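You operate a simulated robot arm through the tools that you are given. There is no shell and no other tool. Be economical: measure what you need, move in short steps, check, and stop when the job is done.

The job below is to be done with a simulated two-armed robot. You get a single attempt, and the scene is never put back.

Task
Unload the finished brush from the machine into the black tray.
Fine: guard left open, slide out, yellow knob free, red lever open; the jig stays locked; the other oval blocks stay.
Where things are to end (x, y in the base frame): oval block within 0.06 m of [-0.03, -1.14].
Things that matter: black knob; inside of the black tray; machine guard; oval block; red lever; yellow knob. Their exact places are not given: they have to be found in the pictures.

Only the result counts: the job must be done as asked and must still hold three seconds after the hand-in. Knocking over, shifting, dropping, spilling or breaking anything else fails it.

Robot
Two 7-joint arms with two-finger parallel grippers on one trunk, on a base that drives. Base frame: it is fixed to the floor where the robot stands at the start and does not move with it; the origin is under the middle of the robot, x ahead of it, y to its left, z up; the surface under the hand at the start is at about z = 0.85. Readings come in m, rad, newtons and seconds.
The left shoulder is at the start at [0.06, 0.143, 0.926], the right one opposite. With the tool pointing down near the work surface each hand reaches from about 0.3 to 0.72 m from the robot's upright axis, wherever it stands, measured 20 degrees to its own side. Places, roughly: black knob [0.9, -0.4, 0.9]; inside of the black tray [-0.2, -1.1, 0.3]; machine guard [0.8, -0.5, 1.1]; oval block (11x5x3 cm) [-0.1, -1.3, 0.3]; red lever [0.9, -0.6, 0.9]; yellow knob [0.6, -0.4, 0.9]. Payload 1.57 kg a hand.
The tool frame of a hand sits at the grasp point between the pads (the TCP): z along the fingers, y along the line on which they close. The tips reach 0.03 m beyond it. Largest opening 0.11 m; finger width 0.024, thickness 0.012; the body of the gripper, 0.048 by 0.112 m, starts 0.078 m behind the TCP.
Orientation is that of the tool frame in the base frame, as a unit quaternion [x, y, z, w]. With the fingers straight down and closing along the base's y, the tool's x points along the base's -x, its y along +y and its z along -z.

Tools
- The arms move only by the tool arm_command. It takes "left_increments", "right_increments" or both (then of equal length, played together; a hand with none holds still); each is one flat list of numbers, 7 for each row, row after row: the turn, a rotation vector about the tool's x, y, z in units of 90 degrees (1.0 is 90 degrees), then the shift along the tool's x, y, z in units of 300 mm (1.0 is 300 mm), then the gripper command, from -1 (shut) to 1 (fully open), values between in proportion. In form: [wx, wy, wz, tx, ty, tz, grip, wx, wy, wz, tx, ty, tz, grip, ...]. A call has 1 to 12 rows; each row is the pose to reach, as a shift and turn from the pose commanded when the call began, along the tool's axes at that moment. A call with a number of a shift or a turn outside -1 to 1 is refused whole. A row lasts 0.2 s, in which the tool goes at most 0.05 m and 0.15 rad; a call with a longer step from one row to the next is refused whole, and so is a gripper value outside its range. A pose out of reach is approached as far as the arm can. The call stops where the force on the tool passes 40 N (or 10 N more than at its start, if that is more) or the arm is blocked; 0.2 s more then pass. The fingers move at their own pace (about 0.045 m/s each) and stop on an object; they squeeze with about 28 N. The grip force told is the motor's: it shows also when the fingers shut on nothing. Time passes only in rows, and 0.2 s behind the last, so rows that repeat a pose let the fingers close. It gives the time, the measured TCP pose, the force on the tool (base axes), the opening and the grip force at its end, in the units of the frame above (readings bear some noise), with the torque about the TCP (base axes, N m) and any sound that the robot's microphone picked up.
- Cameras (640 x 400 px; columns grow to the right, rows downward): "scene" is now at [0.0539, -0.0297, 1.5517]; the picture's right is [-0.45, -0.89, 0.00], its down [-0.62, 0.31, -0.71] and it looks along [0.64, -0.32, -0.70] (base axes); focal length 252 px, centre (320, 200). "left" rides on the left gripper at [0.07, -0.016, -0.141] in its tool frame; the picture's right is [0.23, 0.97, 0.00], its down [-0.86, 0.20, -0.48] and it looks along [-0.47, 0.11, 0.88] (tool axes); focal length 222 px, centre (320, 200). "right" rides on the right gripper at [0.07, 0.016, -0.141] in its tool frame; the picture's right is [-0.23, 0.97, 0.00], its down [-0.85, -0.20, -0.48] and it looks along [-0.47, -0.11, 0.88] (tool axes); focal length 222 px, centre (320, 200).
- capture(camera): a new picture of that camera. It takes no simulated time.
- raise_lower(by): slides the trunk up (or, below 0, down) by that many m; the arms and the scene camera ride with it, the base frame stays. It gives what a move gives, with no picture.
- drive_base(legs): drives the robot by 1 to 6 legs, each [ahead, left, turn to the left] in m, m and rad, along the robot's own axes; the way and the turn of a leg run together, so that a leg with both is an arc; at most 1.5 m and 3.142 rad a leg. The arms and the cameras ride along, it lands a little off, and it stops where it bumps. It gives what a move gives.
- pan_tilt(pan, tilt): turns the head with the scene camera to pan (to the left, within 1.501 rad either way) and tilt (down, from -0.506 to 1.204), counted from straight ahead of the robot. It gives what a move gives.
- point_at(camera, pixels): for up to 12 pixels [column, row] of the newest picture of that camera ("zoom" is the newest enlarged one), the place [x, y, z] in the base frame of the surface seen there, good to about 0.002 m, but the place of the scene camera against the robot may be out by one fixed shift of up to 0.025 m in any direction. It takes no simulated time.
- zoom(camera, box): a new picture of the part [left, top, right, bottom] of that camera's present view, enlarged. It takes no simulated time.
- sign_off(): hands the job in; it is judged then, once.

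Keep the steps short. Do not move on a guess: measure, check each grasp and each placing, and mend mistakes. In all there are 80 turns and 58 pictures (those below and enlarged ones count). Leave the grippers open and the arms clear of the work at the hand-in unless told otherwise, and finish with a single line.

The tools are called after ">>>" as a command line: name --argument value ..., lists and objects as JSON in quotes. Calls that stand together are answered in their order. arm_command: Moves the arms, as the interface text tells. Its arguments: {"type":"object","properties":{"left_increments":{"type":"array","items":{"type":"number"}},"right_increments":{"type":"array","items":{"type":"number"}}},"required":[]} The other tools are called the same way: raise_lower (by) slides the trunk up or down; drive_base (legs) drives the base; pan_tilt (pan, tilt) turns the head that bears the scene camera; capture (camera) takes a picture; point_at (camera, pixels) gives the place of the surface under pixels of a picture; zoom (camera, box) takes an enlarged picture of a part of a camera's view; sign_off () hands the job in.

At the start:

```text
time: 0.0
left_ee_pos: [0.4589, -0.0457, 0.9994]
left_tcp_rot: [0.001, 1.0, 0.0, 0.0]
left_wrist_force: [-1.1, 0.2, 0.2]
left_torque: [-0.01, 0.01, 0.0]
left_gripper_width: 0.11
left_grip_force: 0.0
right_ee_pos: [0.3248, -0.4943, 1.0005]
right_tcp_rot: [0.0, 1.0, 0.0, 0.0]
right_wrist_force: [-0.6, 0.2, 0.0]
right_torque: [-0.01, -0.01, 0.0]
right_gripper_width: 0.1095
right_grip_force: 0.1
trunk travel left (down, up): [-0.525, 0.065]
robot x, y, heading: [0.0008, 0.0003, 0.0]
head pan, tilt: [-0.466, 0.775]
```

scene: 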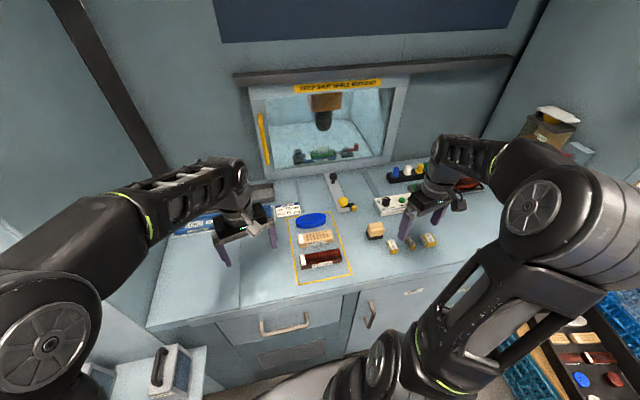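
right: 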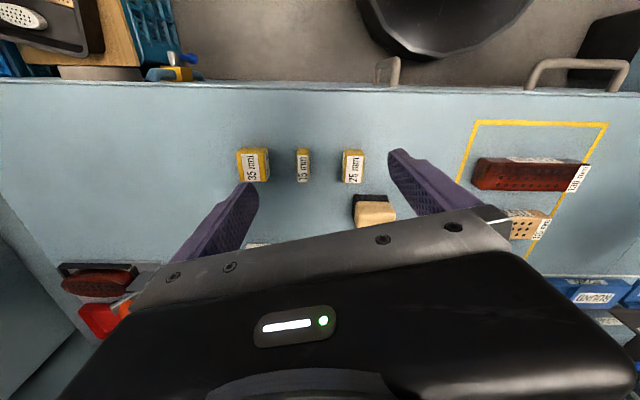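
left: 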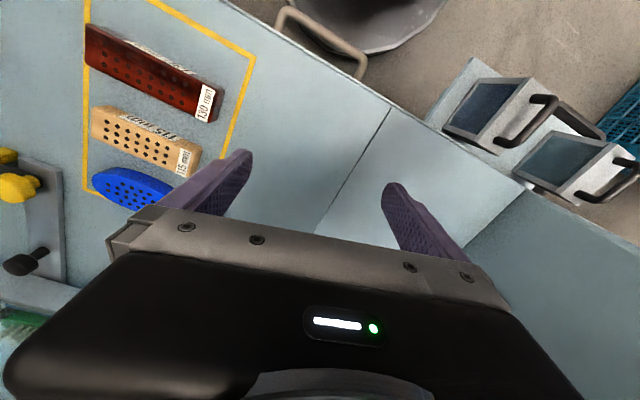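

I see a machine with a guard window around (325,130), a slide with black and yellow knobs at (335,190), and red lever nearby. I'll zoom in on the machine first.

>>> zoom --camera "scene" --box '[230, 70, 470, 220]'

>>> zoom --camera "scene" --box '[480, 260, 640, 400]'

```text
2.67 times, centred on (350, 145) of scene
```

zoom: 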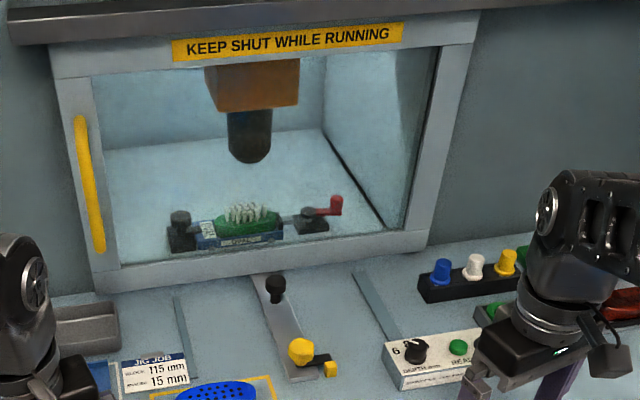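

```text
2.86 times, centred on (560, 330) of scene
```

zoom: 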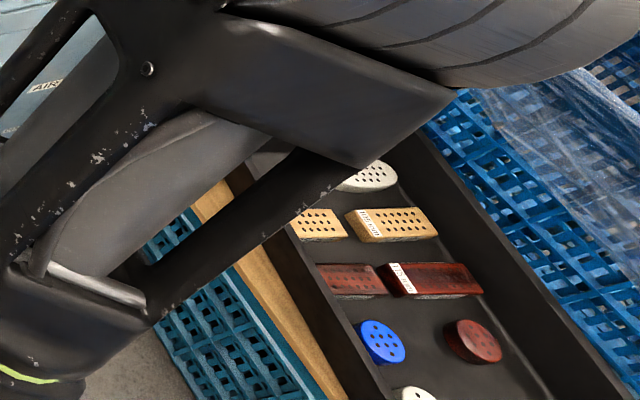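

Green brush sits in the jig behind the guard (yellow handle left, rail on top). I'll measure key points in the scene picture.

>>> point_at --camera "scene" --pixels '[[260, 125], [265, 155], [333, 178], [343, 202], [353, 208], [333, 195], [268, 176], [388, 163], [250, 90], [405, 85], [326, 86], [520, 62]]'

>>> zoom --camera "scene" --box '[280, 140, 400, 215]'

>>> capture --camera "scene"

```text
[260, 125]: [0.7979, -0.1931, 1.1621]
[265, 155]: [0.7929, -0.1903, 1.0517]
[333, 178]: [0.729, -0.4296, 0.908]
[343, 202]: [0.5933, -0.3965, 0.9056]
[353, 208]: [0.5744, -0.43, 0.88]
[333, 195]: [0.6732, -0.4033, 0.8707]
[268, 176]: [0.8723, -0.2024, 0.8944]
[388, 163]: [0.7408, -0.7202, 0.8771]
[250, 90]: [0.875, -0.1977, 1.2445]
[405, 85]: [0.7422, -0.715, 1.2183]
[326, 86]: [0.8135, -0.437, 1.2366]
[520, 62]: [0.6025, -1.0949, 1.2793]
```

```text
5.33 times, centred on (340, 178) of scene
```

zoom: 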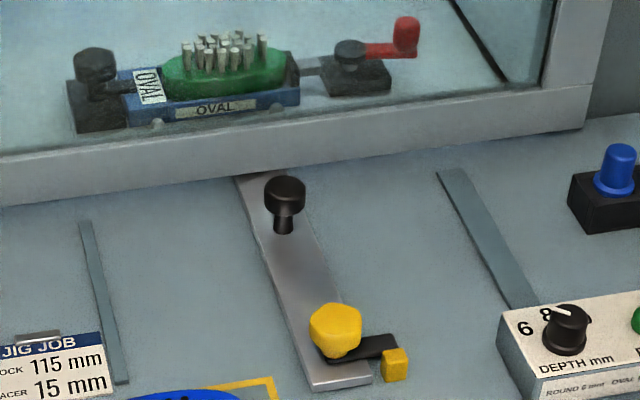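

```text
51 pictures are left
```

scene: 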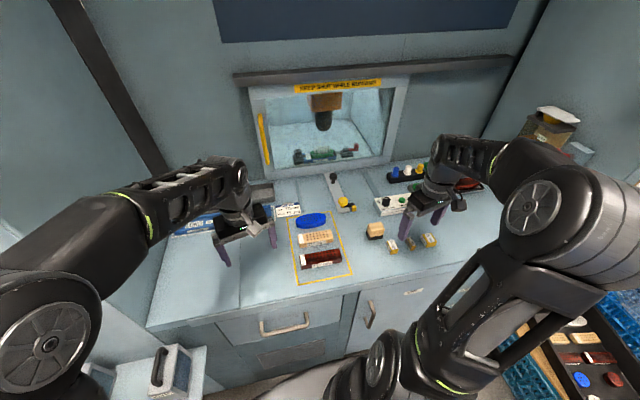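

Rail extends right, so the guard slides to the right (frame is rotated ~14°). Next look down at the floor ahead and at the tray on the right before driving.

>>> pan_tilt --pan -0.3 --tilt 1.2

>>> capture --camera "scene"

>>> pan_tilt --pan -1.45 --tilt 0.9

>>> capture --camera "scene"

```text
time: 0.9
left_ee_pos: [0.4592, -0.0456, 0.9995]
left_tcp_rot: [0.0, 1.0, 0.0, 0.0]
left_wrist_force: [-0.8, 0.7, 0.1]
left_torque: [0.02, 0.01, 0.0]
left_gripper_width: 0.1101
left_grip_force: 0.1
right_ee_pos: [0.3251, -0.4944, 1.0004]
right_tcp_rot: [0.0, 1.0, 0.0, 0.0]
right_wrist_force: [-0.5, 0.3, 0.2]
right_torque: [-0.03, -0.02, -0.01]
right_gripper_width: 0.11
right_grip_force: 0.0
trunk travel left (down, up): [-0.525, 0.065]
robot x, y, heading: [-0.0003, 0.0013, 0.002]
head pan, tilt: [-0.3, 1.201]
```

```text
50 pictures are left
```

scene: 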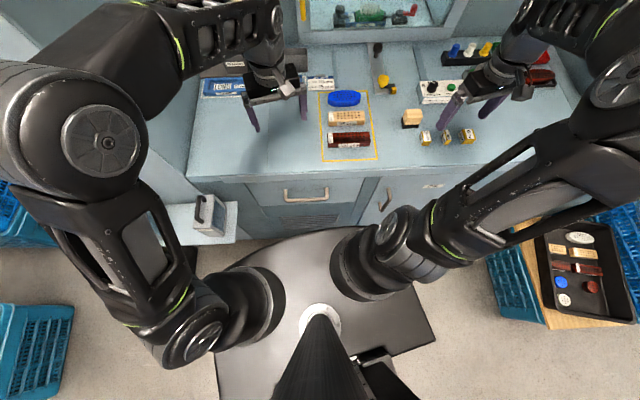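

```text
time: 2.2
left_ee_pos: [0.4598, -0.0452, 0.9995]
left_tcp_rot: [0.0, 1.0, 0.0, 0.001]
left_wrist_force: [-0.1, 0.3, -0.3]
left_torque: [-0.02, -0.02, -0.02]
left_gripper_width: 0.1102
left_grip_force: 0.0
right_ee_pos: [0.3248, -0.4944, 1.0]
right_tcp_rot: [0.0, 1.0, 0.0, 0.0]
right_wrist_force: [0.0, -0.2, 0.2]
right_torque: [-0.01, -0.01, -0.01]
right_gripper_width: 0.1099
right_grip_force: 0.1
trunk travel left (down, up): [-0.525, 0.065]
robot x, y, heading: [-0.0056, 0.0014, 0.003]
head pan, tilt: [-1.45, 0.901]
```

```text
49 pictures are left
```

scene: 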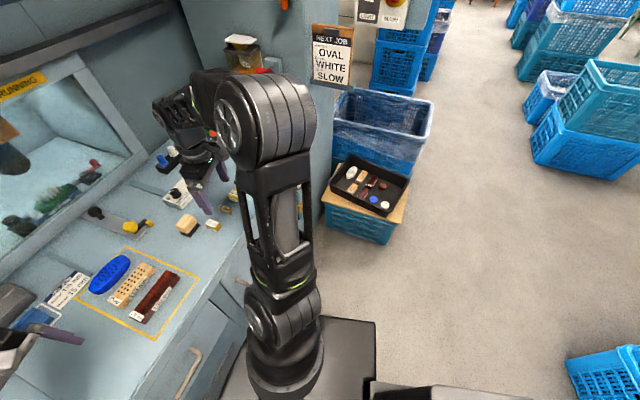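

Measure the tray corners/blocks in the current picture.

>>> zoom --camera "scene" --box '[310, 140, 430, 215]'

>>> point_at --camera "scene" --pixels '[[350, 174], [363, 176], [359, 188], [372, 181], [382, 185], [374, 199], [384, 206], [331, 183], [391, 214], [350, 155], [408, 182], [200, 390]]'

>>> pan_tilt --pan -0.3 --tilt 0.9

>>> capture --camera "scene"

```text
5.33 times, centred on (370, 178) of scene
```

zoom: 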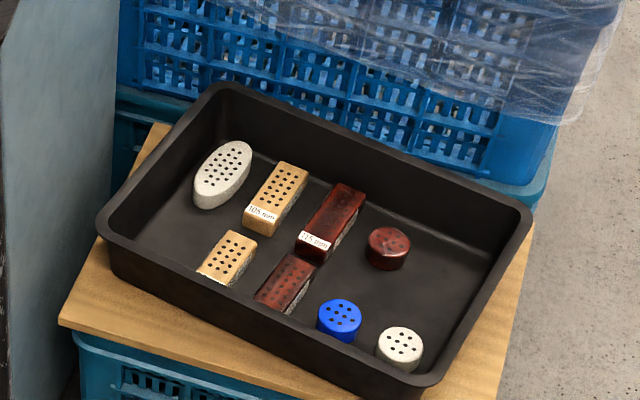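

```text
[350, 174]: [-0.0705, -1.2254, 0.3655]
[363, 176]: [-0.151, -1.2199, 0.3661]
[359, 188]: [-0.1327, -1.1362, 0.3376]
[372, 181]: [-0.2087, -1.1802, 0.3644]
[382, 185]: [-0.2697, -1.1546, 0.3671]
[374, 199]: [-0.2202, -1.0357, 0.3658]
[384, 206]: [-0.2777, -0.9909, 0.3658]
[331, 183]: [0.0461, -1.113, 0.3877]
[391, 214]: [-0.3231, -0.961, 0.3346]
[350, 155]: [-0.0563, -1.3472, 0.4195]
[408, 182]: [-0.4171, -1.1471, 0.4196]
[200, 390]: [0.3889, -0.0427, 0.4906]
```

```text
time: 3.6
left_ee_pos: [0.4579, -0.0443, 1.0001]
left_tcp_rot: [0.0, 1.0, 0.0, 0.0]
left_wrist_force: [0.7, 0.1, 0.7]
left_torque: [0.02, -0.02, 0.01]
left_gripper_width: 0.11
left_grip_force: 0.1
right_ee_pos: [0.3246, -0.4947, 0.9989]
right_tcp_rot: [0.0, 1.0, 0.0, 0.0]
right_wrist_force: [-0.3, -0.1, 0.6]
right_torque: [-0.01, -0.01, -0.01]
right_gripper_width: 0.1099
right_grip_force: 0.1
trunk travel left (down, up): [-0.525, 0.065]
robot x, y, heading: [-0.0006, -0.0001, 0.004]
head pan, tilt: [-0.3, 0.901]
```

```text
47 pictures are left
```

scene: 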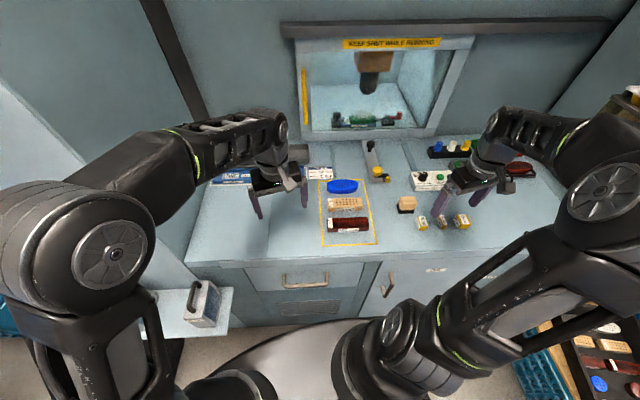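

Now measure table edge, cabinet front, base disc edge, and the knobs.

>>> point_at --camera "scene" --pixels '[[200, 262], [300, 258], [380, 254], [300, 315], [360, 310], [320, 330], [374, 146], [377, 171], [387, 179], [305, 100], [410, 148], [470, 245]]'

>>> zoom --camera "scene" --box '[320, 100, 440, 190]'

```text
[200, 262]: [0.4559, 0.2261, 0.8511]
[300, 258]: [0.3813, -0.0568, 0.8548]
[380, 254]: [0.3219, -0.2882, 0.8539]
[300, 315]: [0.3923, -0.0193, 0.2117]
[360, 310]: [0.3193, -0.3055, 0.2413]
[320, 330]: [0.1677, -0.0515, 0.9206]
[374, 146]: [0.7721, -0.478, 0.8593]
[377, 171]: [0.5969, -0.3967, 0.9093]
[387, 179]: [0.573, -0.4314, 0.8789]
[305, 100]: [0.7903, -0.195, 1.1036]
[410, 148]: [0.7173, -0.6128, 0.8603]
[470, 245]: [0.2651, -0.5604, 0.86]
```

```text
4.44 times, centred on (380, 145) of scene
```

zoom: 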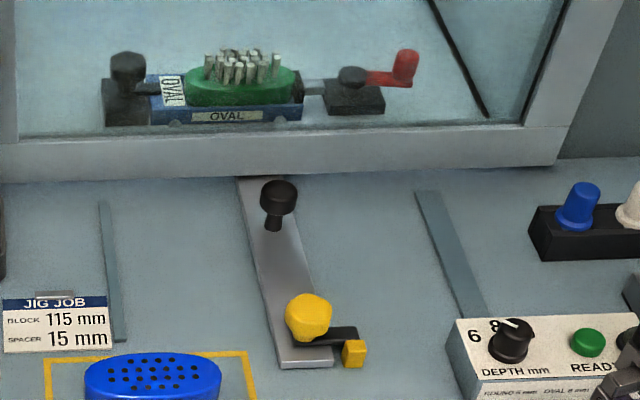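

Table edge and machine are turned ~14.4° (facing direction d=(0.968,-0.249)). Before driving closer I need the base footprint: look straight down.

>>> pan_tilt --pan -0.25 --tilt 1.2

>>> capture --camera "scene"

>>> point_at --camera "scene" --pixels '[[300, 235], [260, 250], [350, 232], [300, 260], [225, 300], [430, 335], [400, 300], [225, 360], [330, 225], [290, 300]]'

```text
time: 4.4
left_ee_pos: [0.4588, -0.0456, 1.0]
left_tcp_rot: [0.0, 1.0, 0.0, 0.0]
left_wrist_force: [0.4, 0.0, 0.0]
left_torque: [-0.02, 0.0, -0.04]
left_gripper_width: 0.1102
left_grip_force: 0.1
right_ee_pos: [0.3242, -0.495, 0.9996]
right_tcp_rot: [0.0, 1.0, 0.0, 0.0]
right_wrist_force: [-0.3, 1.1, -0.1]
right_torque: [-0.02, 0.0, 0.02]
right_gripper_width: 0.1099
right_grip_force: 0.0
trunk travel left (down, up): [-0.525, 0.065]
robot x, y, heading: [0.0054, 0.0013, 0.003]
head pan, tilt: [-0.25, 1.201]
```

```text
45 pictures are left
```

scene: 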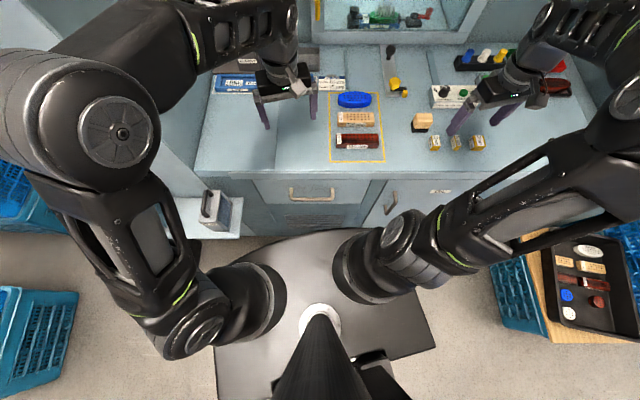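

```text
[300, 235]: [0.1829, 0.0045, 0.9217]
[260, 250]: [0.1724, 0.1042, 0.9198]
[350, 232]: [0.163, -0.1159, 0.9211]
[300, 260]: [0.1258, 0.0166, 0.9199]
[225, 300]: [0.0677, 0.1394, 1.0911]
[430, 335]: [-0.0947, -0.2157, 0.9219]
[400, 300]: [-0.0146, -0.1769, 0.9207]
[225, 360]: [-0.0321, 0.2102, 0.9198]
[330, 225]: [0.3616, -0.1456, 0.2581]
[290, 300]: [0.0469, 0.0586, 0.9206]
```

The base fits beneath the torso plate; table front is 0.38 m away. Raise trunk for clearance, then turn to face the machine and shift right 0.2, then forward 0.08.

>>> raise_lower --by 0.06

>>> drive_base --legs '[[0, 0, -0.254], [0, -0.2, 0], [0.08, 0, 0]]'

>>> pan_tilt --pan 0.0 --tilt 0.75

>>> capture --camera "scene"

```text
time: 5.4
left_ee_pos: [0.4589, -0.0451, 1.0598]
left_tcp_rot: [0.0, 1.0, 0.0, -0.001]
left_wrist_force: [-0.6, -0.4, 0.3]
left_torque: [0.02, 0.03, -0.02]
left_gripper_width: 0.1101
left_grip_force: 0.1
right_ee_pos: [0.3243, -0.4953, 1.0598]
right_tcp_rot: [0.001, 1.0, -0.001, 0.0]
right_wrist_force: [0.7, 0.1, 0.3]
right_torque: [0.04, -0.04, 0.01]
right_gripper_width: 0.1101
right_grip_force: 0.1
trunk travel left (down, up): [-0.585, 0.005]
robot x, y, heading: [-0.0021, -0.0014, 0.003]
head pan, tilt: [-0.25, 1.201]
```

```text
time: 8.6
left_ee_pos: [0.4565, -0.3795, 1.059]
left_tcp_rot: [0.128, 0.992, 0.0, -0.001]
left_wrist_force: [0.7, -0.6, 0.5]
left_torque: [-0.01, 0.06, 0.03]
left_gripper_width: 0.1098
left_grip_force: 0.1
right_ee_pos: [0.214, -0.7798, 1.0612]
right_tcp_rot: [0.128, 0.992, 0.0, -0.001]
right_wrist_force: [0.4, 0.3, 0.0]
right_torque: [0.01, 0.04, -0.01]
right_gripper_width: 0.11
right_grip_force: 0.0
trunk travel left (down, up): [-0.585, 0.005]
robot x, y, heading: [0.0301, -0.2175, -0.254]
head pan, tilt: [-0.25, 1.201]
```

```text
time: 9.5
left_ee_pos: [0.4577, -0.3793, 1.0602]
left_tcp_rot: [0.128, 0.992, 0.001, -0.001]
left_wrist_force: [-0.1, 0.3, -0.5]
left_torque: [0.05, -0.01, -0.03]
left_gripper_width: 0.1101
left_grip_force: 0.0
right_ee_pos: [0.2121, -0.7801, 1.0602]
right_tcp_rot: [0.129, 0.992, 0.001, 0.0]
right_wrist_force: [0.9, 0.1, 0.2]
right_torque: [0.01, -0.02, 0.0]
right_gripper_width: 0.1101
right_grip_force: 0.0
trunk travel left (down, up): [-0.585, 0.005]
robot x, y, heading: [0.0257, -0.2195, -0.258]
head pan, tilt: [0.0, 0.75]
```

```text
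44 pictures are left
```

scene: 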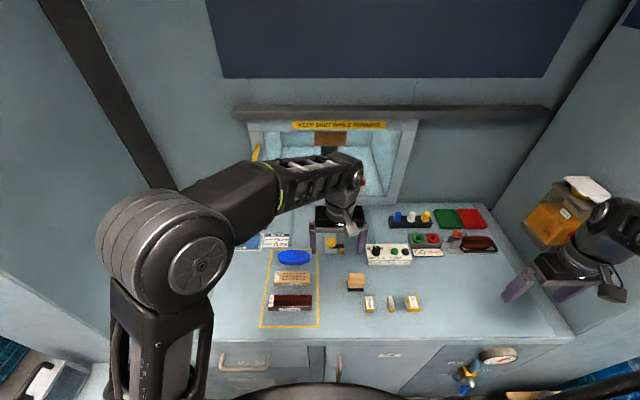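

Heading aligned. The left hand blocks the slide view; I'll take it left and pitch its fingers forward, to stand before the yellow guard handle (well short of it).

>>> arm_command --left_increments '[0, -0.0909, 0, -0.0068, 0.079, -0.0212, 1, 0, -0.1818, 0, -0.0136, 0.158, -0.0424, 1, 0, -0.2727, 0, -0.0204, 0.237, -0.0636, 1, 0, -0.3636, 0, -0.0273, 0.316, -0.0848, 1, 0, -0.4545, 0, -0.0341, 0.395, -0.106, 1, 0, -0.5455, 0, -0.0409, 0.4745, -0.127, 1, 0, -0.6364, 0, -0.0477, 0.5536, -0.148, 1, 0, -0.7273, 0, -0.0545, 0.6327, -0.17, 1, 0, -0.8182, 0, -0.0614, 0.712, -0.191, 1, 0, -0.9091, 0, -0.0682, 0.791, -0.212, 1, 0, -1, 0, -0.075, 0.87, -0.233, 1, 0, -1, 0, -0.075, 0.87, -0.233, 1]'

>>> capture --camera "left"

>>> capture --camera "scene"

```text
time: 12.1
left_ee_pos: [0.5967, -0.1873, 1.1442]
left_tcp_rot: [0.099, 0.769, -0.08, 0.627]
left_wrist_force: [0.6, 0.0, -0.2]
left_torque: [-0.01, 0.03, 0.01]
left_gripper_width: 0.1102
left_grip_force: 0.0
left hand out of reach, approached as far as the arm can: row 7, 8, 9, 10, 11, 12
right_ee_pos: [0.2122, -0.7791, 1.0602]
right_tcp_rot: [0.129, 0.992, 0.001, 0.0]
right_wrist_force: [-1.0, -0.9, 0.2]
right_torque: [0.01, -0.02, 0.02]
right_gripper_width: 0.1101
right_grip_force: 0.0
trunk travel left (down, up): [-0.585, 0.005]
robot x, y, heading: [0.0246, -0.2175, -0.254]
head pan, tilt: [0.0, 0.75]
```

```text
43 pictures are left
```

left: 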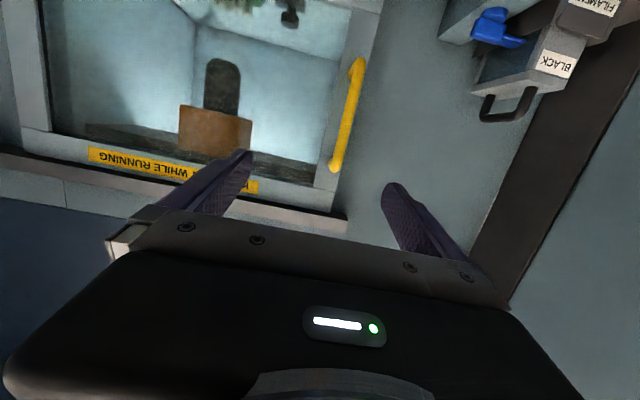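

```text
42 pictures are left
```

scene: 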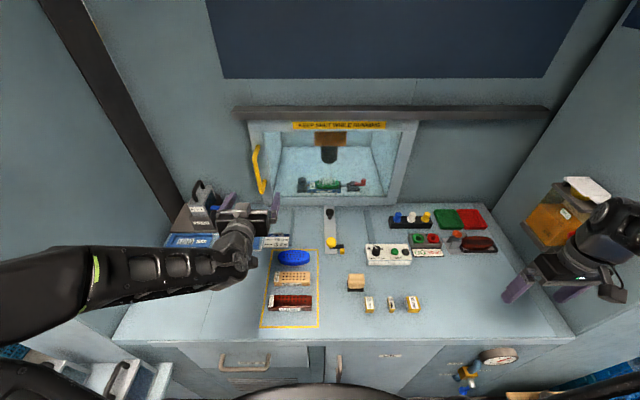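

The hand is pitched ~78° (limits when near). The handle is at (345–355, 70–165) in the left picture; measure with the wrist camera.

>>> point_at --camera "left" --pixels '[[355, 70], [348, 120], [338, 160], [365, 65], [330, 170], [340, 185], [250, 170], [230, 100]]'

>>> point_at --camera "scene" --pixels '[[256, 155], [262, 190], [332, 240], [330, 212], [342, 252]]'

>>> zoom --camera "scene" --box '[280, 160, 400, 270]'

```text
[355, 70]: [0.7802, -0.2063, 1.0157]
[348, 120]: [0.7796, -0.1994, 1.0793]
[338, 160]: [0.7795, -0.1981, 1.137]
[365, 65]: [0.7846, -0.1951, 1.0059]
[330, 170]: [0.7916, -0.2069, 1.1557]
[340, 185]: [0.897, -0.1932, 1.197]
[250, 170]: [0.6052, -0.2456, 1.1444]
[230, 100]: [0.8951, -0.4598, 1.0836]
```

```text
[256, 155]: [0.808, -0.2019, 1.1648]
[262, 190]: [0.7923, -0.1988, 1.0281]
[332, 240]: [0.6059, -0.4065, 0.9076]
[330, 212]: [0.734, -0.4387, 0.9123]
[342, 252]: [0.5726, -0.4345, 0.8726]
```

```text
3.64 times, centred on (340, 215) of scene
```

zoom: 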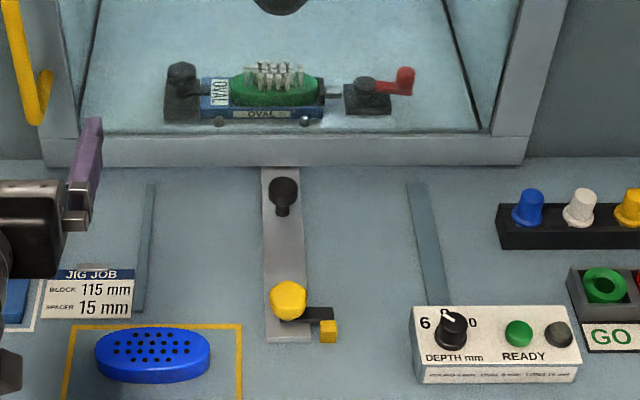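

Handle axis ≈ (0.786,-0.20), z 1.0–1.16. Make a modest forward test move (0.1 m) to bring the hand into reach and see what the commanded pose is.

>>> arm_command --left_increments '[0, 0, 0, 0.03, 0, 0.1, 1, 0, 0, 0, 0.06, 0, 0.2, 1, 0, 0, 0, 0.1, 0, 0.333, 1, 0, 0, 0, 0.1, 0, 0.333, 1]'

```text
time: 13.1
left_ee_pos: [0.6706, -0.2123, 1.1001]
left_tcp_rot: [0.099, 0.768, -0.078, 0.627]
left_wrist_force: [0.0, -0.4, 0.4]
left_torque: [0.01, 0.02, 0.02]
left_gripper_width: 0.1101
left_grip_force: 0.0
left hand out of reach, approached as far as the arm can: row 3, 4
right_ee_pos: [0.2123, -0.7815, 1.0585]
right_tcp_rot: [0.129, 0.992, 0.001, 0.0]
right_wrist_force: [-0.4, 0.2, -0.6]
right_torque: [0.08, 0.0, -0.01]
right_gripper_width: 0.1097
right_grip_force: 0.1
trunk travel left (down, up): [-0.585, 0.005]
robot x, y, heading: [0.0239, -0.2176, -0.254]
head pan, tilt: [0.0, 0.75]
```

The commanded pose clips at wrist limits. I'll lessen the pitch to about 50° (bar still stands between fingers) and centre laterally (+0.041).

>>> arm_command --left_increments '[0, 0.08, 0, 0, 0.034, 0, 1, 0, 0.16, 0, 0, 0.068, 0, 1, 0, 0.24, 0, 0, 0.102, 0, 1, 0, 0.317, 0, 0, 0.137, 0, 1, 0, 0.317, 0, 0, 0.137, 0, 1]'

```text
time: 14.3
left_ee_pos: [0.6815, -0.1718, 1.0975]
left_tcp_rot: [0.116, 0.899, -0.053, 0.418]
left_wrist_force: [-0.3, -0.5, -0.1]
left_torque: [0.0, 0.0, -0.01]
left_gripper_width: 0.1099
left_grip_force: 0.0
right_ee_pos: [0.2129, -0.7788, 1.0605]
right_tcp_rot: [0.13, 0.992, 0.0, 0.0]
right_wrist_force: [0.3, 0.4, -0.9]
right_torque: [0.02, 0.0, 0.02]
right_gripper_width: 0.1102
right_grip_force: 0.0
trunk travel left (down, up): [-0.585, 0.005]
robot x, y, heading: [0.0209, -0.2164, -0.257]
head pan, tilt: [0.0, 0.75]
```

Now straight forward 0.105 m so the bar lies between the fingers.

>>> arm_command --left_increments '[0, 0, 0, -0.051, 0, 0.071, 1, 0, 0, 0, -0.102, 0, 0.142, 1, 0, 0, 0, -0.153, 0, 0.213, 1, 0, 0, 0, -0.205, 0, 0.285, 1, 0, 0, 0, -0.205, 0, 0.285, 1]'

>>> capture --camera "left"

```text
time: 15.5
left_ee_pos: [0.7805, -0.1997, 1.0907]
left_tcp_rot: [0.117, 0.899, -0.054, 0.418]
left_wrist_force: [0.0, -0.6, 0.2]
left_torque: [0.02, -0.01, -0.02]
left_gripper_width: 0.1099
left_grip_force: 0.0
right_ee_pos: [0.212, -0.7795, 1.0606]
right_tcp_rot: [0.129, 0.992, -0.001, 0.0]
right_wrist_force: [0.0, -0.2, 0.0]
right_torque: [0.0, -0.01, 0.01]
right_gripper_width: 0.1101
right_grip_force: 0.1
trunk travel left (down, up): [-0.585, 0.005]
robot x, y, heading: [0.0248, -0.2194, -0.256]
head pan, tilt: [0.0, 0.75]
```

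```text
40 pictures are left
```

left: 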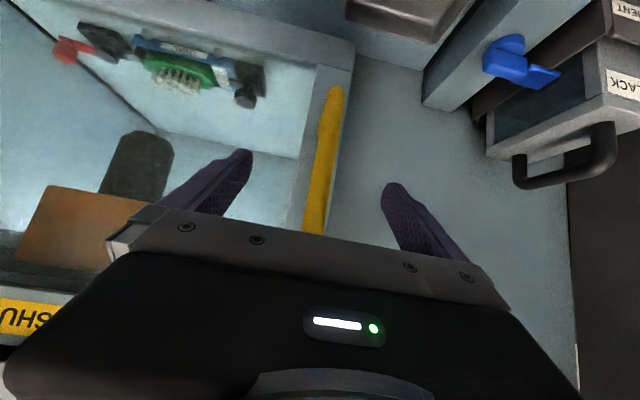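

Bar is between the fingers. Close to ~0.03 m (loose), then slide rightwards 0.15 to test.

>>> arm_command --left_increments '[0, 0, 0, 0, 0, 0, -0.45, 0, 0, 0, 0, 0, 0, -0.45, 0, 0, 0, 0, 0, 0, -0.45, 0, 0, 0, 0, 0, 0, -0.45, 0, 0, 0, 0, 0, 0, -0.45, 0, 0, 0, 0, -0.07, 0, -0.45, 0, 0, 0, 0, -0.14, 0, -0.45, 0, 0, 0, 0, -0.21, 0, -0.45, 0, 0, 0, 0, -0.28, 0, -0.45, 0, 0, 0, 0, -0.35, 0, -0.45, 0, 0, 0, 0, -0.42, 0, -0.45, 0, 0, 0, 0, -0.5, 0, -0.45]'

>>> capture --camera "scene"

```text
time: 18.1
left_ee_pos: [0.743, -0.347, 1.0902]
left_tcp_rot: [0.117, 0.899, -0.053, 0.418]
left_wrist_force: [-0.4, 0.2, 0.9]
left_torque: [0.02, 0.01, 0.01]
left_gripper_width: 0.03
left_grip_force: 0.0
right_ee_pos: [0.2123, -0.7813, 1.0597]
right_tcp_rot: [0.129, 0.992, 0.0, 0.001]
right_wrist_force: [-0.3, 0.0, 0.5]
right_torque: [0.01, 0.02, 0.01]
right_gripper_width: 0.1101
right_grip_force: 0.0
trunk travel left (down, up): [-0.585, 0.005]
robot x, y, heading: [0.0266, -0.2186, -0.258]
head pan, tilt: [0.0, 0.75]
```

```text
39 pictures are left
```

scene: 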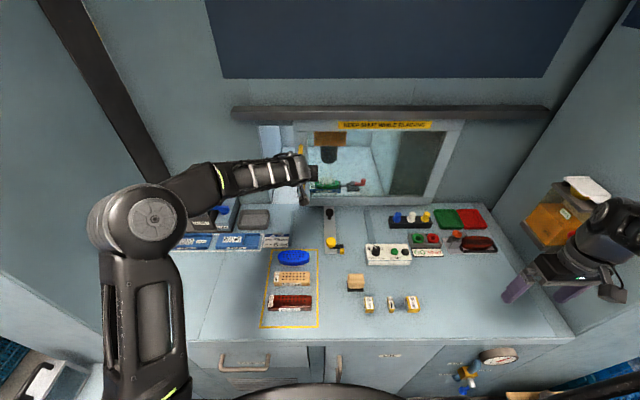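

The guard slides right with the hand. Continue 0.3 m.

>>> arm_command --left_increments '[0, 0, 0, 0, -0.09, 0, -0.45, 0, 0, 0, 0, -0.18, 0, -0.45, 0, 0, 0, 0, -0.27, 0, -0.45, 0, 0, 0, 0, -0.36, 0, -0.45, 0, 0, 0, 0, -0.45, 0, -0.45, 0, 0, 0, 0, -0.54, 0, -0.45, 0, 0, 0, 0, -0.63, 0, -0.45, 0, 0, 0, 0, -0.72, 0, -0.45, 0, 0, 0, 0, -0.81, 0, -0.45, 0, 0, 0, 0, -0.9, 0, -0.45, 0, 0, 0, 0, -1, 0, -0.45]'

>>> capture --camera "scene"

```text
time: 20.5
left_ee_pos: [0.6598, -0.623, 1.0843]
left_tcp_rot: [0.117, 0.899, -0.052, 0.418]
left_wrist_force: [0.9, -0.4, 0.9]
left_torque: [-0.05, 0.04, -0.01]
left_gripper_width: 0.0302
left_grip_force: 0.1
left hand out of reach, approached as far as the arm can: row 11
right_ee_pos: [0.2118, -0.7797, 1.059]
right_tcp_rot: [0.129, 0.992, 0.0, 0.001]
right_wrist_force: [-1.1, -0.1, 0.4]
right_torque: [-0.01, -0.02, -0.01]
right_gripper_width: 0.1099
right_grip_force: 0.1
trunk travel left (down, up): [-0.585, 0.005]
robot x, y, heading: [0.0239, -0.2193, -0.257]
head pan, tilt: [0.0, 0.75]
```

```text
38 pictures are left
```

scene: 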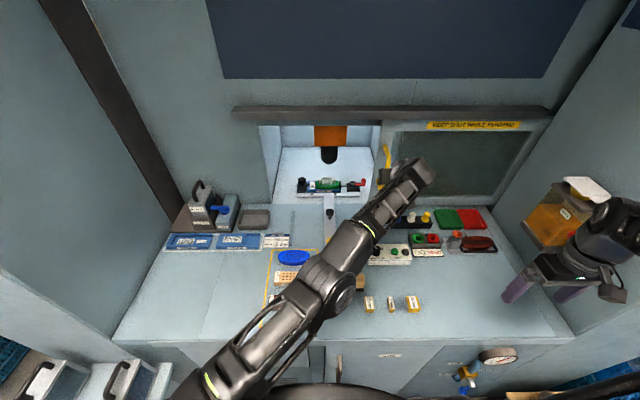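

Opening is now clear past the jig; left arm is at reach limit. Drive base right 0.04 to bring the guard to its end.

>>> drive_base --legs '[[0, -0.04, 0]]'

>>> zoom --camera "scene" --box '[230, 90, 570, 260]'

```text
time: 21.3
left_ee_pos: [0.6521, -0.6636, 1.0831]
left_tcp_rot: [0.118, 0.899, -0.053, 0.418]
left_wrist_force: [-0.2, -0.8, 0.0]
left_torque: [0.05, -0.02, 0.01]
left_gripper_width: 0.0303
left_grip_force: 0.1
right_ee_pos: [0.2021, -0.8201, 1.0597]
right_tcp_rot: [0.128, 0.992, 0.0, 0.001]
right_wrist_force: [-0.7, 0.0, 0.0]
right_torque: [0.06, -0.02, 0.02]
right_gripper_width: 0.11
right_grip_force: 0.1
trunk travel left (down, up): [-0.585, 0.005]
robot x, y, heading: [0.0148, -0.2591, -0.255]
head pan, tilt: [0.0, 0.75]
```

```text
1.88 times, centred on (400, 175) of scene
```

zoom: 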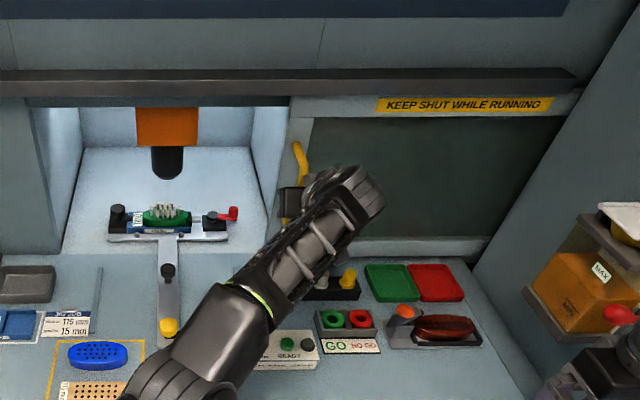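

Door's right edge nears the rail end. One more 0.03 nudge to be sure.

>>> drive_base --legs '[[0, -0.03, 0]]'

>>> capture --camera "left"

```text
time: 22.2
left_ee_pos: [0.644, -0.6919, 1.0842]
left_tcp_rot: [0.115, 0.899, -0.052, 0.419]
left_wrist_force: [1.5, 6.5, 2.0]
left_torque: [0.03, -0.12, 0.19]
left_gripper_width: 0.0366
left_grip_force: 3.9
right_ee_pos: [0.1944, -0.8487, 1.0599]
right_tcp_rot: [0.129, 0.992, 0.001, -0.001]
right_wrist_force: [0.2, -0.6, 0.0]
right_torque: [0.07, -0.01, 0.0]
right_gripper_width: 0.1101
right_grip_force: 0.1
trunk travel left (down, up): [-0.585, 0.005]
robot x, y, heading: [0.0057, -0.2867, -0.256]
head pan, tilt: [0.0, 0.75]
```

```text
36 pictures are left
```

left: 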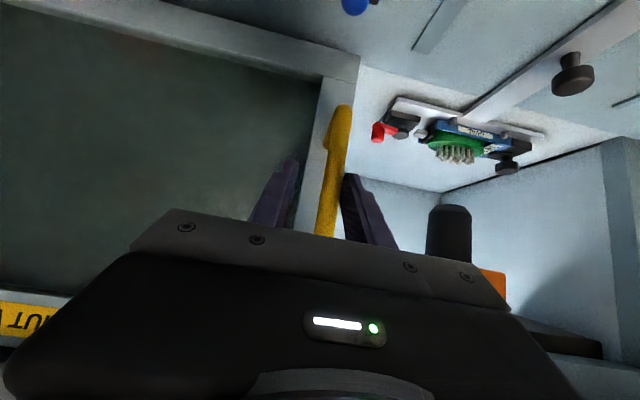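

End stop felt (6.5 N). Open the fingers, then back straight out and take the left arm back to the left.

>>> arm_command --left_increments '[0, 0, 0, 0, 0, 0, 0.3, 0, 0, 0, 0, 0, 0, 0.3, 0, 0, 0, 0, 0, 0, 0.3, 0, 0, 0, 0.065, 0, -0.076, 0.3, 0, 0, 0, 0.13, 0, -0.152, 0.3, 0, 0, 0, 0.195, 0, -0.228, 0.3, 0, 0, 0, 0.258, 0, -0.306, 0.3, 0, 0, 0, 0.258, 0.15, -0.306, 0.3, 0, 0, 0, 0.258, 0.3, -0.306, 0.3, 0, 0, 0, 0.258, 0.45, -0.306, 0.3, 0, 0, 0, 0.258, 0.6, -0.306, 0.3]'

>>> arm_command --left_increments '[0, 0, 0, 0.05, 0.14, -0.05, 1, 0, 0, 0, 0.1, 0.28, -0.1, 1, 0, 0, 0, 0.15, 0.42, -0.15, 1, 0, 0, 0, 0.2, 0.56, -0.2, 1, 0, 0, 0, 0.25, 0.7, -0.25, 1, 0, 0, 0, 0.3, 0.84, -0.3, 1]'

>>> capture --camera "scene"

```text
time: 24.6
left_ee_pos: [0.6718, -0.6514, 1.1458]
left_tcp_rot: [0.116, 0.9, -0.051, 0.417]
left_wrist_force: [-0.3, 0.2, -0.4]
left_torque: [-0.01, -0.04, 0.02]
left_gripper_width: 0.0719
left_grip_force: 0.3
left hand out of reach, approached as far as the arm can: row 4, 5, 6, 7, 8, 9, 10, 11
right_ee_pos: [0.1956, -0.8463, 1.0604]
right_tcp_rot: [0.129, 0.992, 0.0, 0.0]
right_wrist_force: [0.9, 0.4, 0.2]
right_torque: [0.02, -0.01, 0.0]
right_gripper_width: 0.1101
right_grip_force: 0.0
trunk travel left (down, up): [-0.585, 0.005]
robot x, y, heading: [0.0068, -0.2879, -0.257]
head pan, tilt: [0.0, 0.75]
```

```text
time: 25.6
left_ee_pos: [0.7396, -0.5726, 1.1768]
left_tcp_rot: [0.122, 0.903, -0.055, 0.409]
left_wrist_force: [-16.1, 5.8, 5.6]
left_torque: [-0.08, 0.06, -0.85]
left_gripper_width: 0.1074
left_grip_force: 0.0
left hand out of reach, approached as far as the arm can: row 1, 2, 3, 4
right_ee_pos: [0.1939, -0.8446, 1.0606]
right_tcp_rot: [0.129, 0.992, 0.0, 0.001]
right_wrist_force: [1.2, -0.6, 0.6]
right_torque: [-0.01, 0.0, -0.02]
right_gripper_width: 0.1099
right_grip_force: 0.0
trunk travel left (down, up): [-0.585, 0.005]
robot x, y, heading: [0.001, -0.2907, -0.259]
head pan, tilt: [0.0, 0.75]
stopped in row 4 (left hand): the force on the tool passed its limit at 53 N (the readings are from after the stop); the commanded pose is now the measured one
```

```text
35 pictures are left
```

scene: 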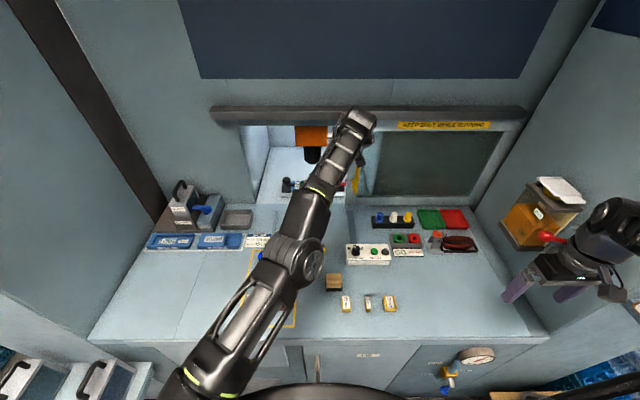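

The hand drifted up/left and touched something because the folded arm couldn't retract. Look before doing anything.

>>> capture --camera "left"

>>> zoom --camera "scene" --box '[260, 90, 420, 220]'

```text
34 pictures are left
```

left: 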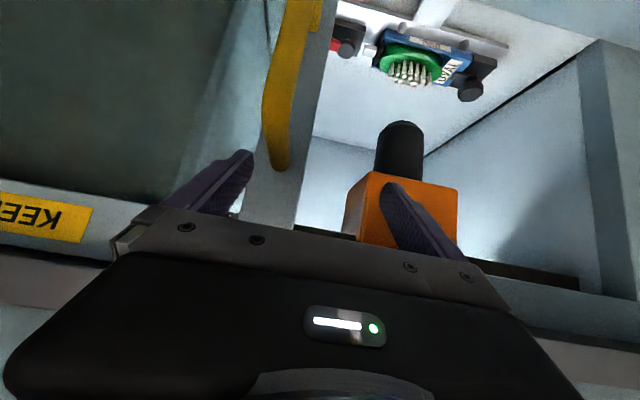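

```text
3.08 times, centred on (340, 155) of scene
```

zoom: 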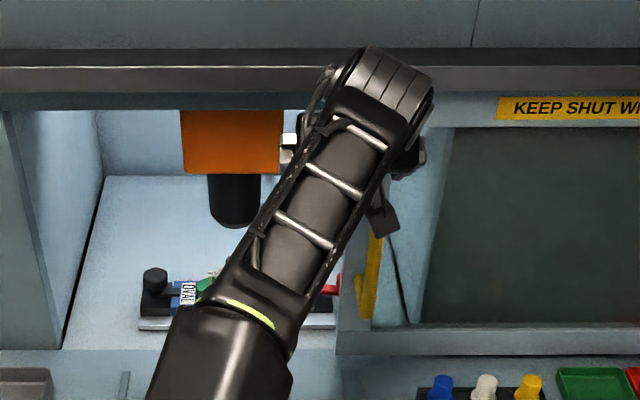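

The door got dragged partly back left with the hand. Back the base straight out 0.2 m to free the hand (bar passes between the fingers).

>>> drive_base --legs '[[-0.2, 0, 0]]'

>>> capture --camera "scene"

```text
time: 27.2
left_ee_pos: [0.5445, -0.5189, 1.1745]
left_tcp_rot: [0.119, 0.903, -0.053, 0.41]
left_wrist_force: [0.7, -0.5, 0.2]
left_torque: [-0.02, 0.02, 0.01]
left_gripper_width: 0.1099
left_grip_force: 0.0
right_ee_pos: [-0.0043, -0.7934, 1.0598]
right_tcp_rot: [0.127, 0.992, 0.0, 0.0]
right_wrist_force: [-0.4, -0.8, -0.3]
right_torque: [-0.01, -0.05, 0.02]
right_gripper_width: 0.1102
right_grip_force: 0.0
trunk travel left (down, up): [-0.585, 0.005]
robot x, y, heading: [-0.1897, -0.2368, -0.255]
head pan, tilt: [0.0, 0.75]
```

```text
32 pictures are left
```

scene: 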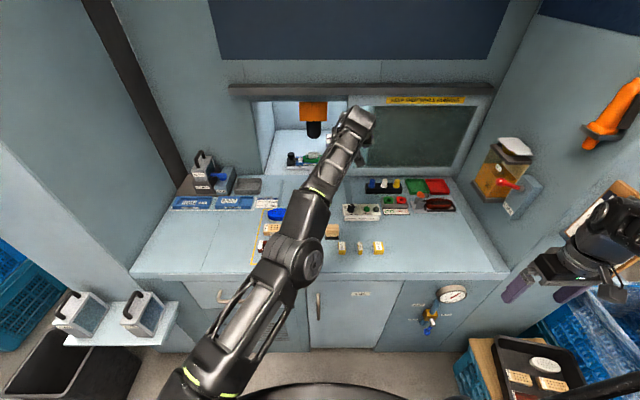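

Clear now. Swing the left hand left 0.3 m.

>>> arm_command --left_increments '[0, 0, 0, 0, 0.12, 0, 1, 0, 0, 0, 0, 0.24, 0, 1, 0, 0, 0, 0, 0.36, 0, 1, 0, 0, 0, 0, 0.48, 0, 1, 0, 0, 0, 0, 0.6, 0, 1, 0, 0, 0, 0, 0.72, 0, 1, 0, 0, 0, 0, 0.84, 0, 1, 0, 0, 0, 0, 0.96, 0, 1]'

```text
time: 29.0
left_ee_pos: [0.6792, -0.2528, 1.1967]
left_tcp_rot: [0.119, 0.903, -0.053, 0.409]
left_wrist_force: [-0.3, 0.3, 0.1]
left_torque: [-0.01, 0.02, -0.03]
left_gripper_width: 0.1101
left_grip_force: 0.0
left hand out of reach, approached as far as the arm can: row 1, 2, 3, 4, 5, 6, 7, 8
right_ee_pos: [-0.0015, -0.7951, 1.0599]
right_tcp_rot: [0.126, 0.992, 0.0, 0.0]
right_wrist_force: [0.8, -0.3, -0.5]
right_torque: [0.0, -0.02, 0.01]
right_gripper_width: 0.1101
right_grip_force: 0.0
trunk travel left (down, up): [-0.585, 0.005]
robot x, y, heading: [-0.1904, -0.2369, -0.253]
head pan, tilt: [0.0, 0.75]
```

Now pitch the left hand back to pointing down and pull it back 0.2 m.

>>> arm_command --left_increments '[0, 0.09, 0, 0.07, 0, -0.08, 1, 0, 0.18, 0, 0.14, 0, -0.16, 1, 0, 0.27, 0, 0.21, 0, -0.24, 1, 0, 0.36, 0, 0.28, 0, -0.32, 1, 0, 0.45, 0, 0.36, 0, -0.41, 1, 0, 0.54, 0, 0.44, 0, -0.5, 1, 0, 0.54, 0, 0.44, 0, -0.5, 1]'

>>> capture --camera "scene"

```text
time: 30.6
left_ee_pos: [0.4699, -0.2545, 1.2144]
left_tcp_rot: [0.154, 0.978, 0.014, 0.14]
left_wrist_force: [-1.1, 0.9, 0.7]
left_torque: [0.01, -0.12, 0.03]
left_gripper_width: 0.1099
left_grip_force: 0.1
left hand out of reach, approached as far as the arm can: row 3, 4, 5, 6, 7
right_ee_pos: [-0.0059, -0.7964, 1.0597]
right_tcp_rot: [0.127, 0.992, 0.002, 0.002]
right_wrist_force: [-1.4, -1.3, -0.3]
right_torque: [0.11, -0.11, 0.0]
right_gripper_width: 0.11
right_grip_force: 0.2
trunk travel left (down, up): [-0.585, 0.005]
robot x, y, heading: [-0.1917, -0.2345, -0.253]
head pan, tilt: [0.0, 0.75]
```

```text
31 pictures are left
```

scene: 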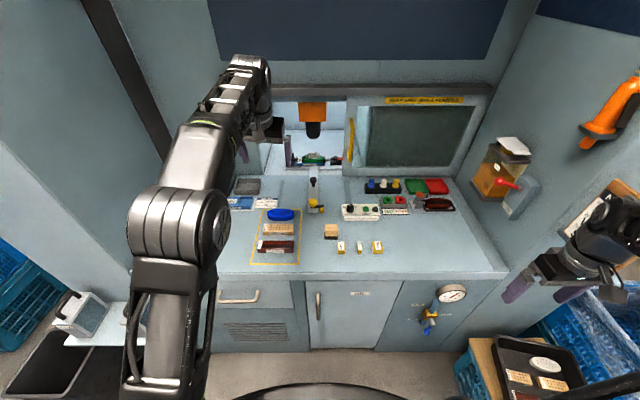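

Now bring left hand lower-left to a park pose, tool down.

>>> arm_command --left_increments '[0, 0.025, 0, 0.08, 0.095, 0.026, 1, 0, 0.05, 0, 0.16, 0.19, 0.052, 1, 0, 0.075, 0, 0.24, 0.285, 0.078, 1, 0, 0.1, 0, 0.32, 0.38, 0.104, 1, 0, 0.125, 0, 0.4, 0.475, 0.13, 1, 0, 0.15, 0, 0.48, 0.57, 0.156, 1, 0, 0.175, 0, 0.56, 0.665, 0.182, 1, 0, 0.175, 0, 0.56, 0.665, 0.182, 1]'

>>> zoom --camera "scene" --box '[220, 80, 500, 260]'

>>> point_at --camera "zoom" --pixels '[[298, 148], [300, 110], [212, 270], [214, 235], [260, 180], [235, 270]]'

```text
time: 32.4
left_ee_pos: [0.3981, -0.0109, 1.1269]
left_tcp_rot: [0.151, 0.988, 0.033, 0.002]
left_wrist_force: [0.5, -0.3, -0.4]
left_torque: [0.02, 0.03, -0.02]
left_gripper_width: 0.11
left_grip_force: 0.1
right_ee_pos: [-0.0027, -0.794, 1.0587]
right_tcp_rot: [0.127, 0.992, 0.0, 0.0]
right_wrist_force: [0.7, 0.2, 0.4]
right_torque: [0.01, -0.01, 0.02]
right_gripper_width: 0.1102
right_grip_force: 0.0
trunk travel left (down, up): [-0.585, 0.005]
robot x, y, heading: [-0.1895, -0.2341, -0.255]
head pan, tilt: [0.0, 0.75]
```

```text
2.22 times, centred on (360, 170) of scene
```

zoom: 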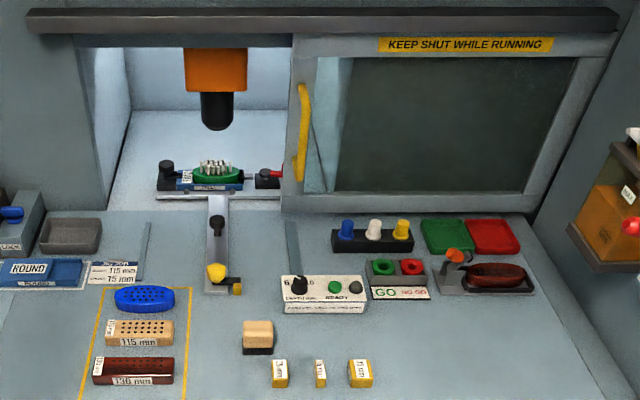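

```text
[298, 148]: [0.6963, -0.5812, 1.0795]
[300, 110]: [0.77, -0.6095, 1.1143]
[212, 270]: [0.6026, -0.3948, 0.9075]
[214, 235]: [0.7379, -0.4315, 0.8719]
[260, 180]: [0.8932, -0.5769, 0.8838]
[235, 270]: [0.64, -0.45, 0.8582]
```

Left parked. Handle now at about (0.70,-0.58). I'll drive forward 0.19 and use the right arm to push the bar from its left side with closed fingers.

>>> drive_base --legs '[[0.19, 0, 0]]'

>>> arm_command --right_increments '[0, -0.0695, 0, -0.075, 0.1, -0.0125, -1, 0, -0.139, 0, -0.15, 0.2, -0.025, -1, 0, -0.2085, 0, -0.225, 0.3, -0.0375, -1, 0, -0.278, 0, -0.3, 0.4, -0.05, -1, 0, -0.3475, 0, -0.375, 0.5, -0.0625, -1, 0, -0.417, 0, -0.45, 0.6, -0.075, -1, 0, -0.4865, 0, -0.525, 0.7, -0.0875, -1, 0, -0.556, 0, -0.6, 0.8, -0.1, -1, 0, -0.556, 0, -0.6, 0.8, -0.1, -1]'

```text
time: 33.9
left_ee_pos: [0.5836, -0.0582, 1.1247]
left_tcp_rot: [0.15, 0.988, 0.034, 0.002]
left_wrist_force: [-0.1, -0.8, -0.8]
left_torque: [-0.01, 0.07, -0.01]
left_gripper_width: 0.1099
left_grip_force: 0.1
right_ee_pos: [0.1831, -0.8422, 1.0607]
right_tcp_rot: [0.126, 0.992, 0.0, -0.001]
right_wrist_force: [-0.6, 0.7, -0.5]
right_torque: [0.04, 0.02, 0.01]
right_gripper_width: 0.1101
right_grip_force: 0.0
trunk travel left (down, up): [-0.585, 0.005]
robot x, y, heading: [-0.0054, -0.283, -0.253]
head pan, tilt: [0.0, 0.75]
```

```text
time: 35.9
left_ee_pos: [0.5804, -0.0601, 1.1273]
left_tcp_rot: [0.15, 0.988, 0.033, 0.004]
left_wrist_force: [-0.1, 0.3, -0.3]
left_torque: [0.03, -0.02, 0.01]
left_gripper_width: 0.1101
left_grip_force: 0.1
right_ee_pos: [0.4185, -0.6539, 1.0884]
right_tcp_rot: [0.115, 0.899, -0.053, 0.42]
right_wrist_force: [0.1, -0.4, 0.5]
right_torque: [0.02, -0.03, -0.02]
right_gripper_width: 0.0001
right_grip_force: 21.1
trunk travel left (down, up): [-0.585, 0.005]
robot x, y, heading: [-0.0058, -0.2812, -0.254]
head pan, tilt: [0.0, 0.75]
```

Right hand ready. Move left to l=-0.335 first, then forward to stand just left of the handle.

>>> arm_command --right_increments '[0, 0, 0, 0, 0.129, 0, -1, 0, 0, 0, 0, 0.258, 0, -1, 0, 0, 0, 0, 0.387, 0, -1, 0, 0, 0, 0, 0.515, 0, -1, 0, 0, 0, 0, 0.643, 0, -1, 0, 0, 0, -0.088, 0.643, 0.105, -1, 0, 0, 0, -0.176, 0.643, 0.21, -1, 0, 0, 0, -0.264, 0.643, 0.315, -1, 0, 0, 0, -0.352, 0.643, 0.42, -1, 0, 0, 0, -0.44, 0.643, 0.525, -1, 0, 0, 0, -0.528, 0.643, 0.627, -1, 0, 0, 0, -0.528, 0.643, 0.627, -1]'

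>>> capture --camera "right"

```text
time: 38.5
left_ee_pos: [0.5808, -0.0597, 1.1268]
left_tcp_rot: [0.15, 0.988, 0.032, 0.003]
left_wrist_force: [-0.3, 0.1, 0.2]
left_torque: [0.0, -0.03, 0.0]
left_gripper_width: 0.1101
left_grip_force: 0.0
right_ee_pos: [0.7057, -0.5275, 1.0931]
right_tcp_rot: [0.116, 0.899, -0.054, 0.42]
right_wrist_force: [0.5, 0.7, -0.2]
right_torque: [-0.01, 0.02, -0.03]
right_gripper_width: 0.0001
right_grip_force: 21.4
trunk travel left (down, up): [-0.585, 0.005]
robot x, y, heading: [-0.0087, -0.2844, -0.251]
head pan, tilt: [0.0, 0.75]
```

```text
29 pictures are left
```

right: 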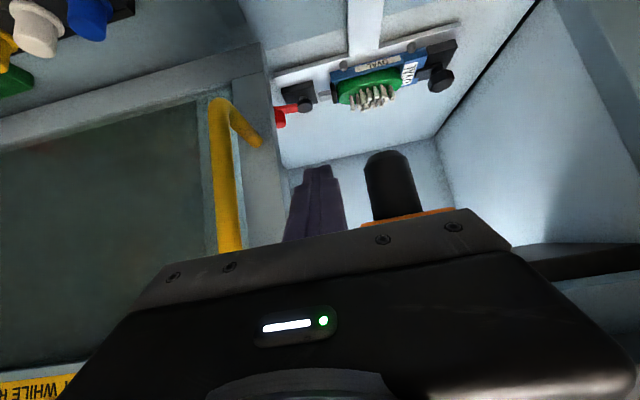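

Fingers are just left of the yellow bar. Push right 0.165 m (stops on force).

>>> arm_command --right_increments '[0, 0, 0, 0, -0.07, 0, -1, 0, 0, 0, 0, -0.14, 0, -1, 0, 0, 0, 0, -0.21, 0, -1, 0, 0, 0, 0, -0.28, 0, -1, 0, 0, 0, 0, -0.35, 0, -1, 0, 0, 0, 0, -0.42, 0, -1, 0, 0, 0, 0, -0.48, 0, -1, 0, 0, 0, 0, -0.52, 0, -1, 0, 0, 0, 0, -0.55, 0, -1]'

>>> capture --camera "right"

```text
time: 40.5
left_ee_pos: [0.5845, -0.0558, 1.1238]
left_tcp_rot: [0.149, 0.988, 0.032, 0.003]
left_wrist_force: [0.2, -0.3, 0.4]
left_torque: [-0.03, -0.02, -0.02]
left_gripper_width: 0.1099
left_grip_force: 0.0
right_ee_pos: [0.6563, -0.6645, 1.0912]
right_tcp_rot: [0.109, 0.899, -0.05, 0.42]
right_wrist_force: [22.4, 24.0, 0.6]
right_torque: [0.19, -0.23, 0.49]
right_gripper_width: 0.0
right_grip_force: 20.8
right hand out of reach, approached as far as the arm can: row 8, 9
trunk travel left (down, up): [-0.585, 0.005]
robot x, y, heading: [-0.0062, -0.2841, -0.25]
head pan, tilt: [0.0, 0.75]
```

```text
28 pictures are left
```

right: 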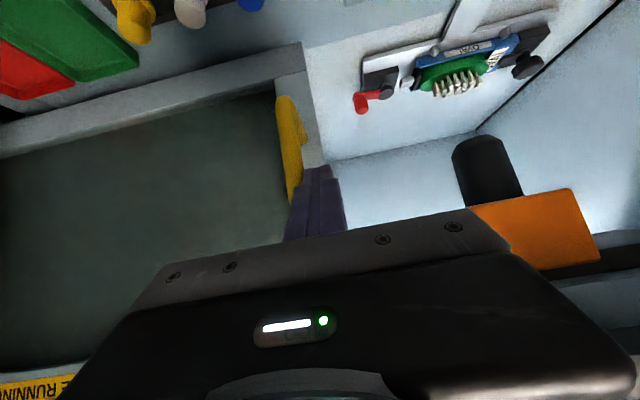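

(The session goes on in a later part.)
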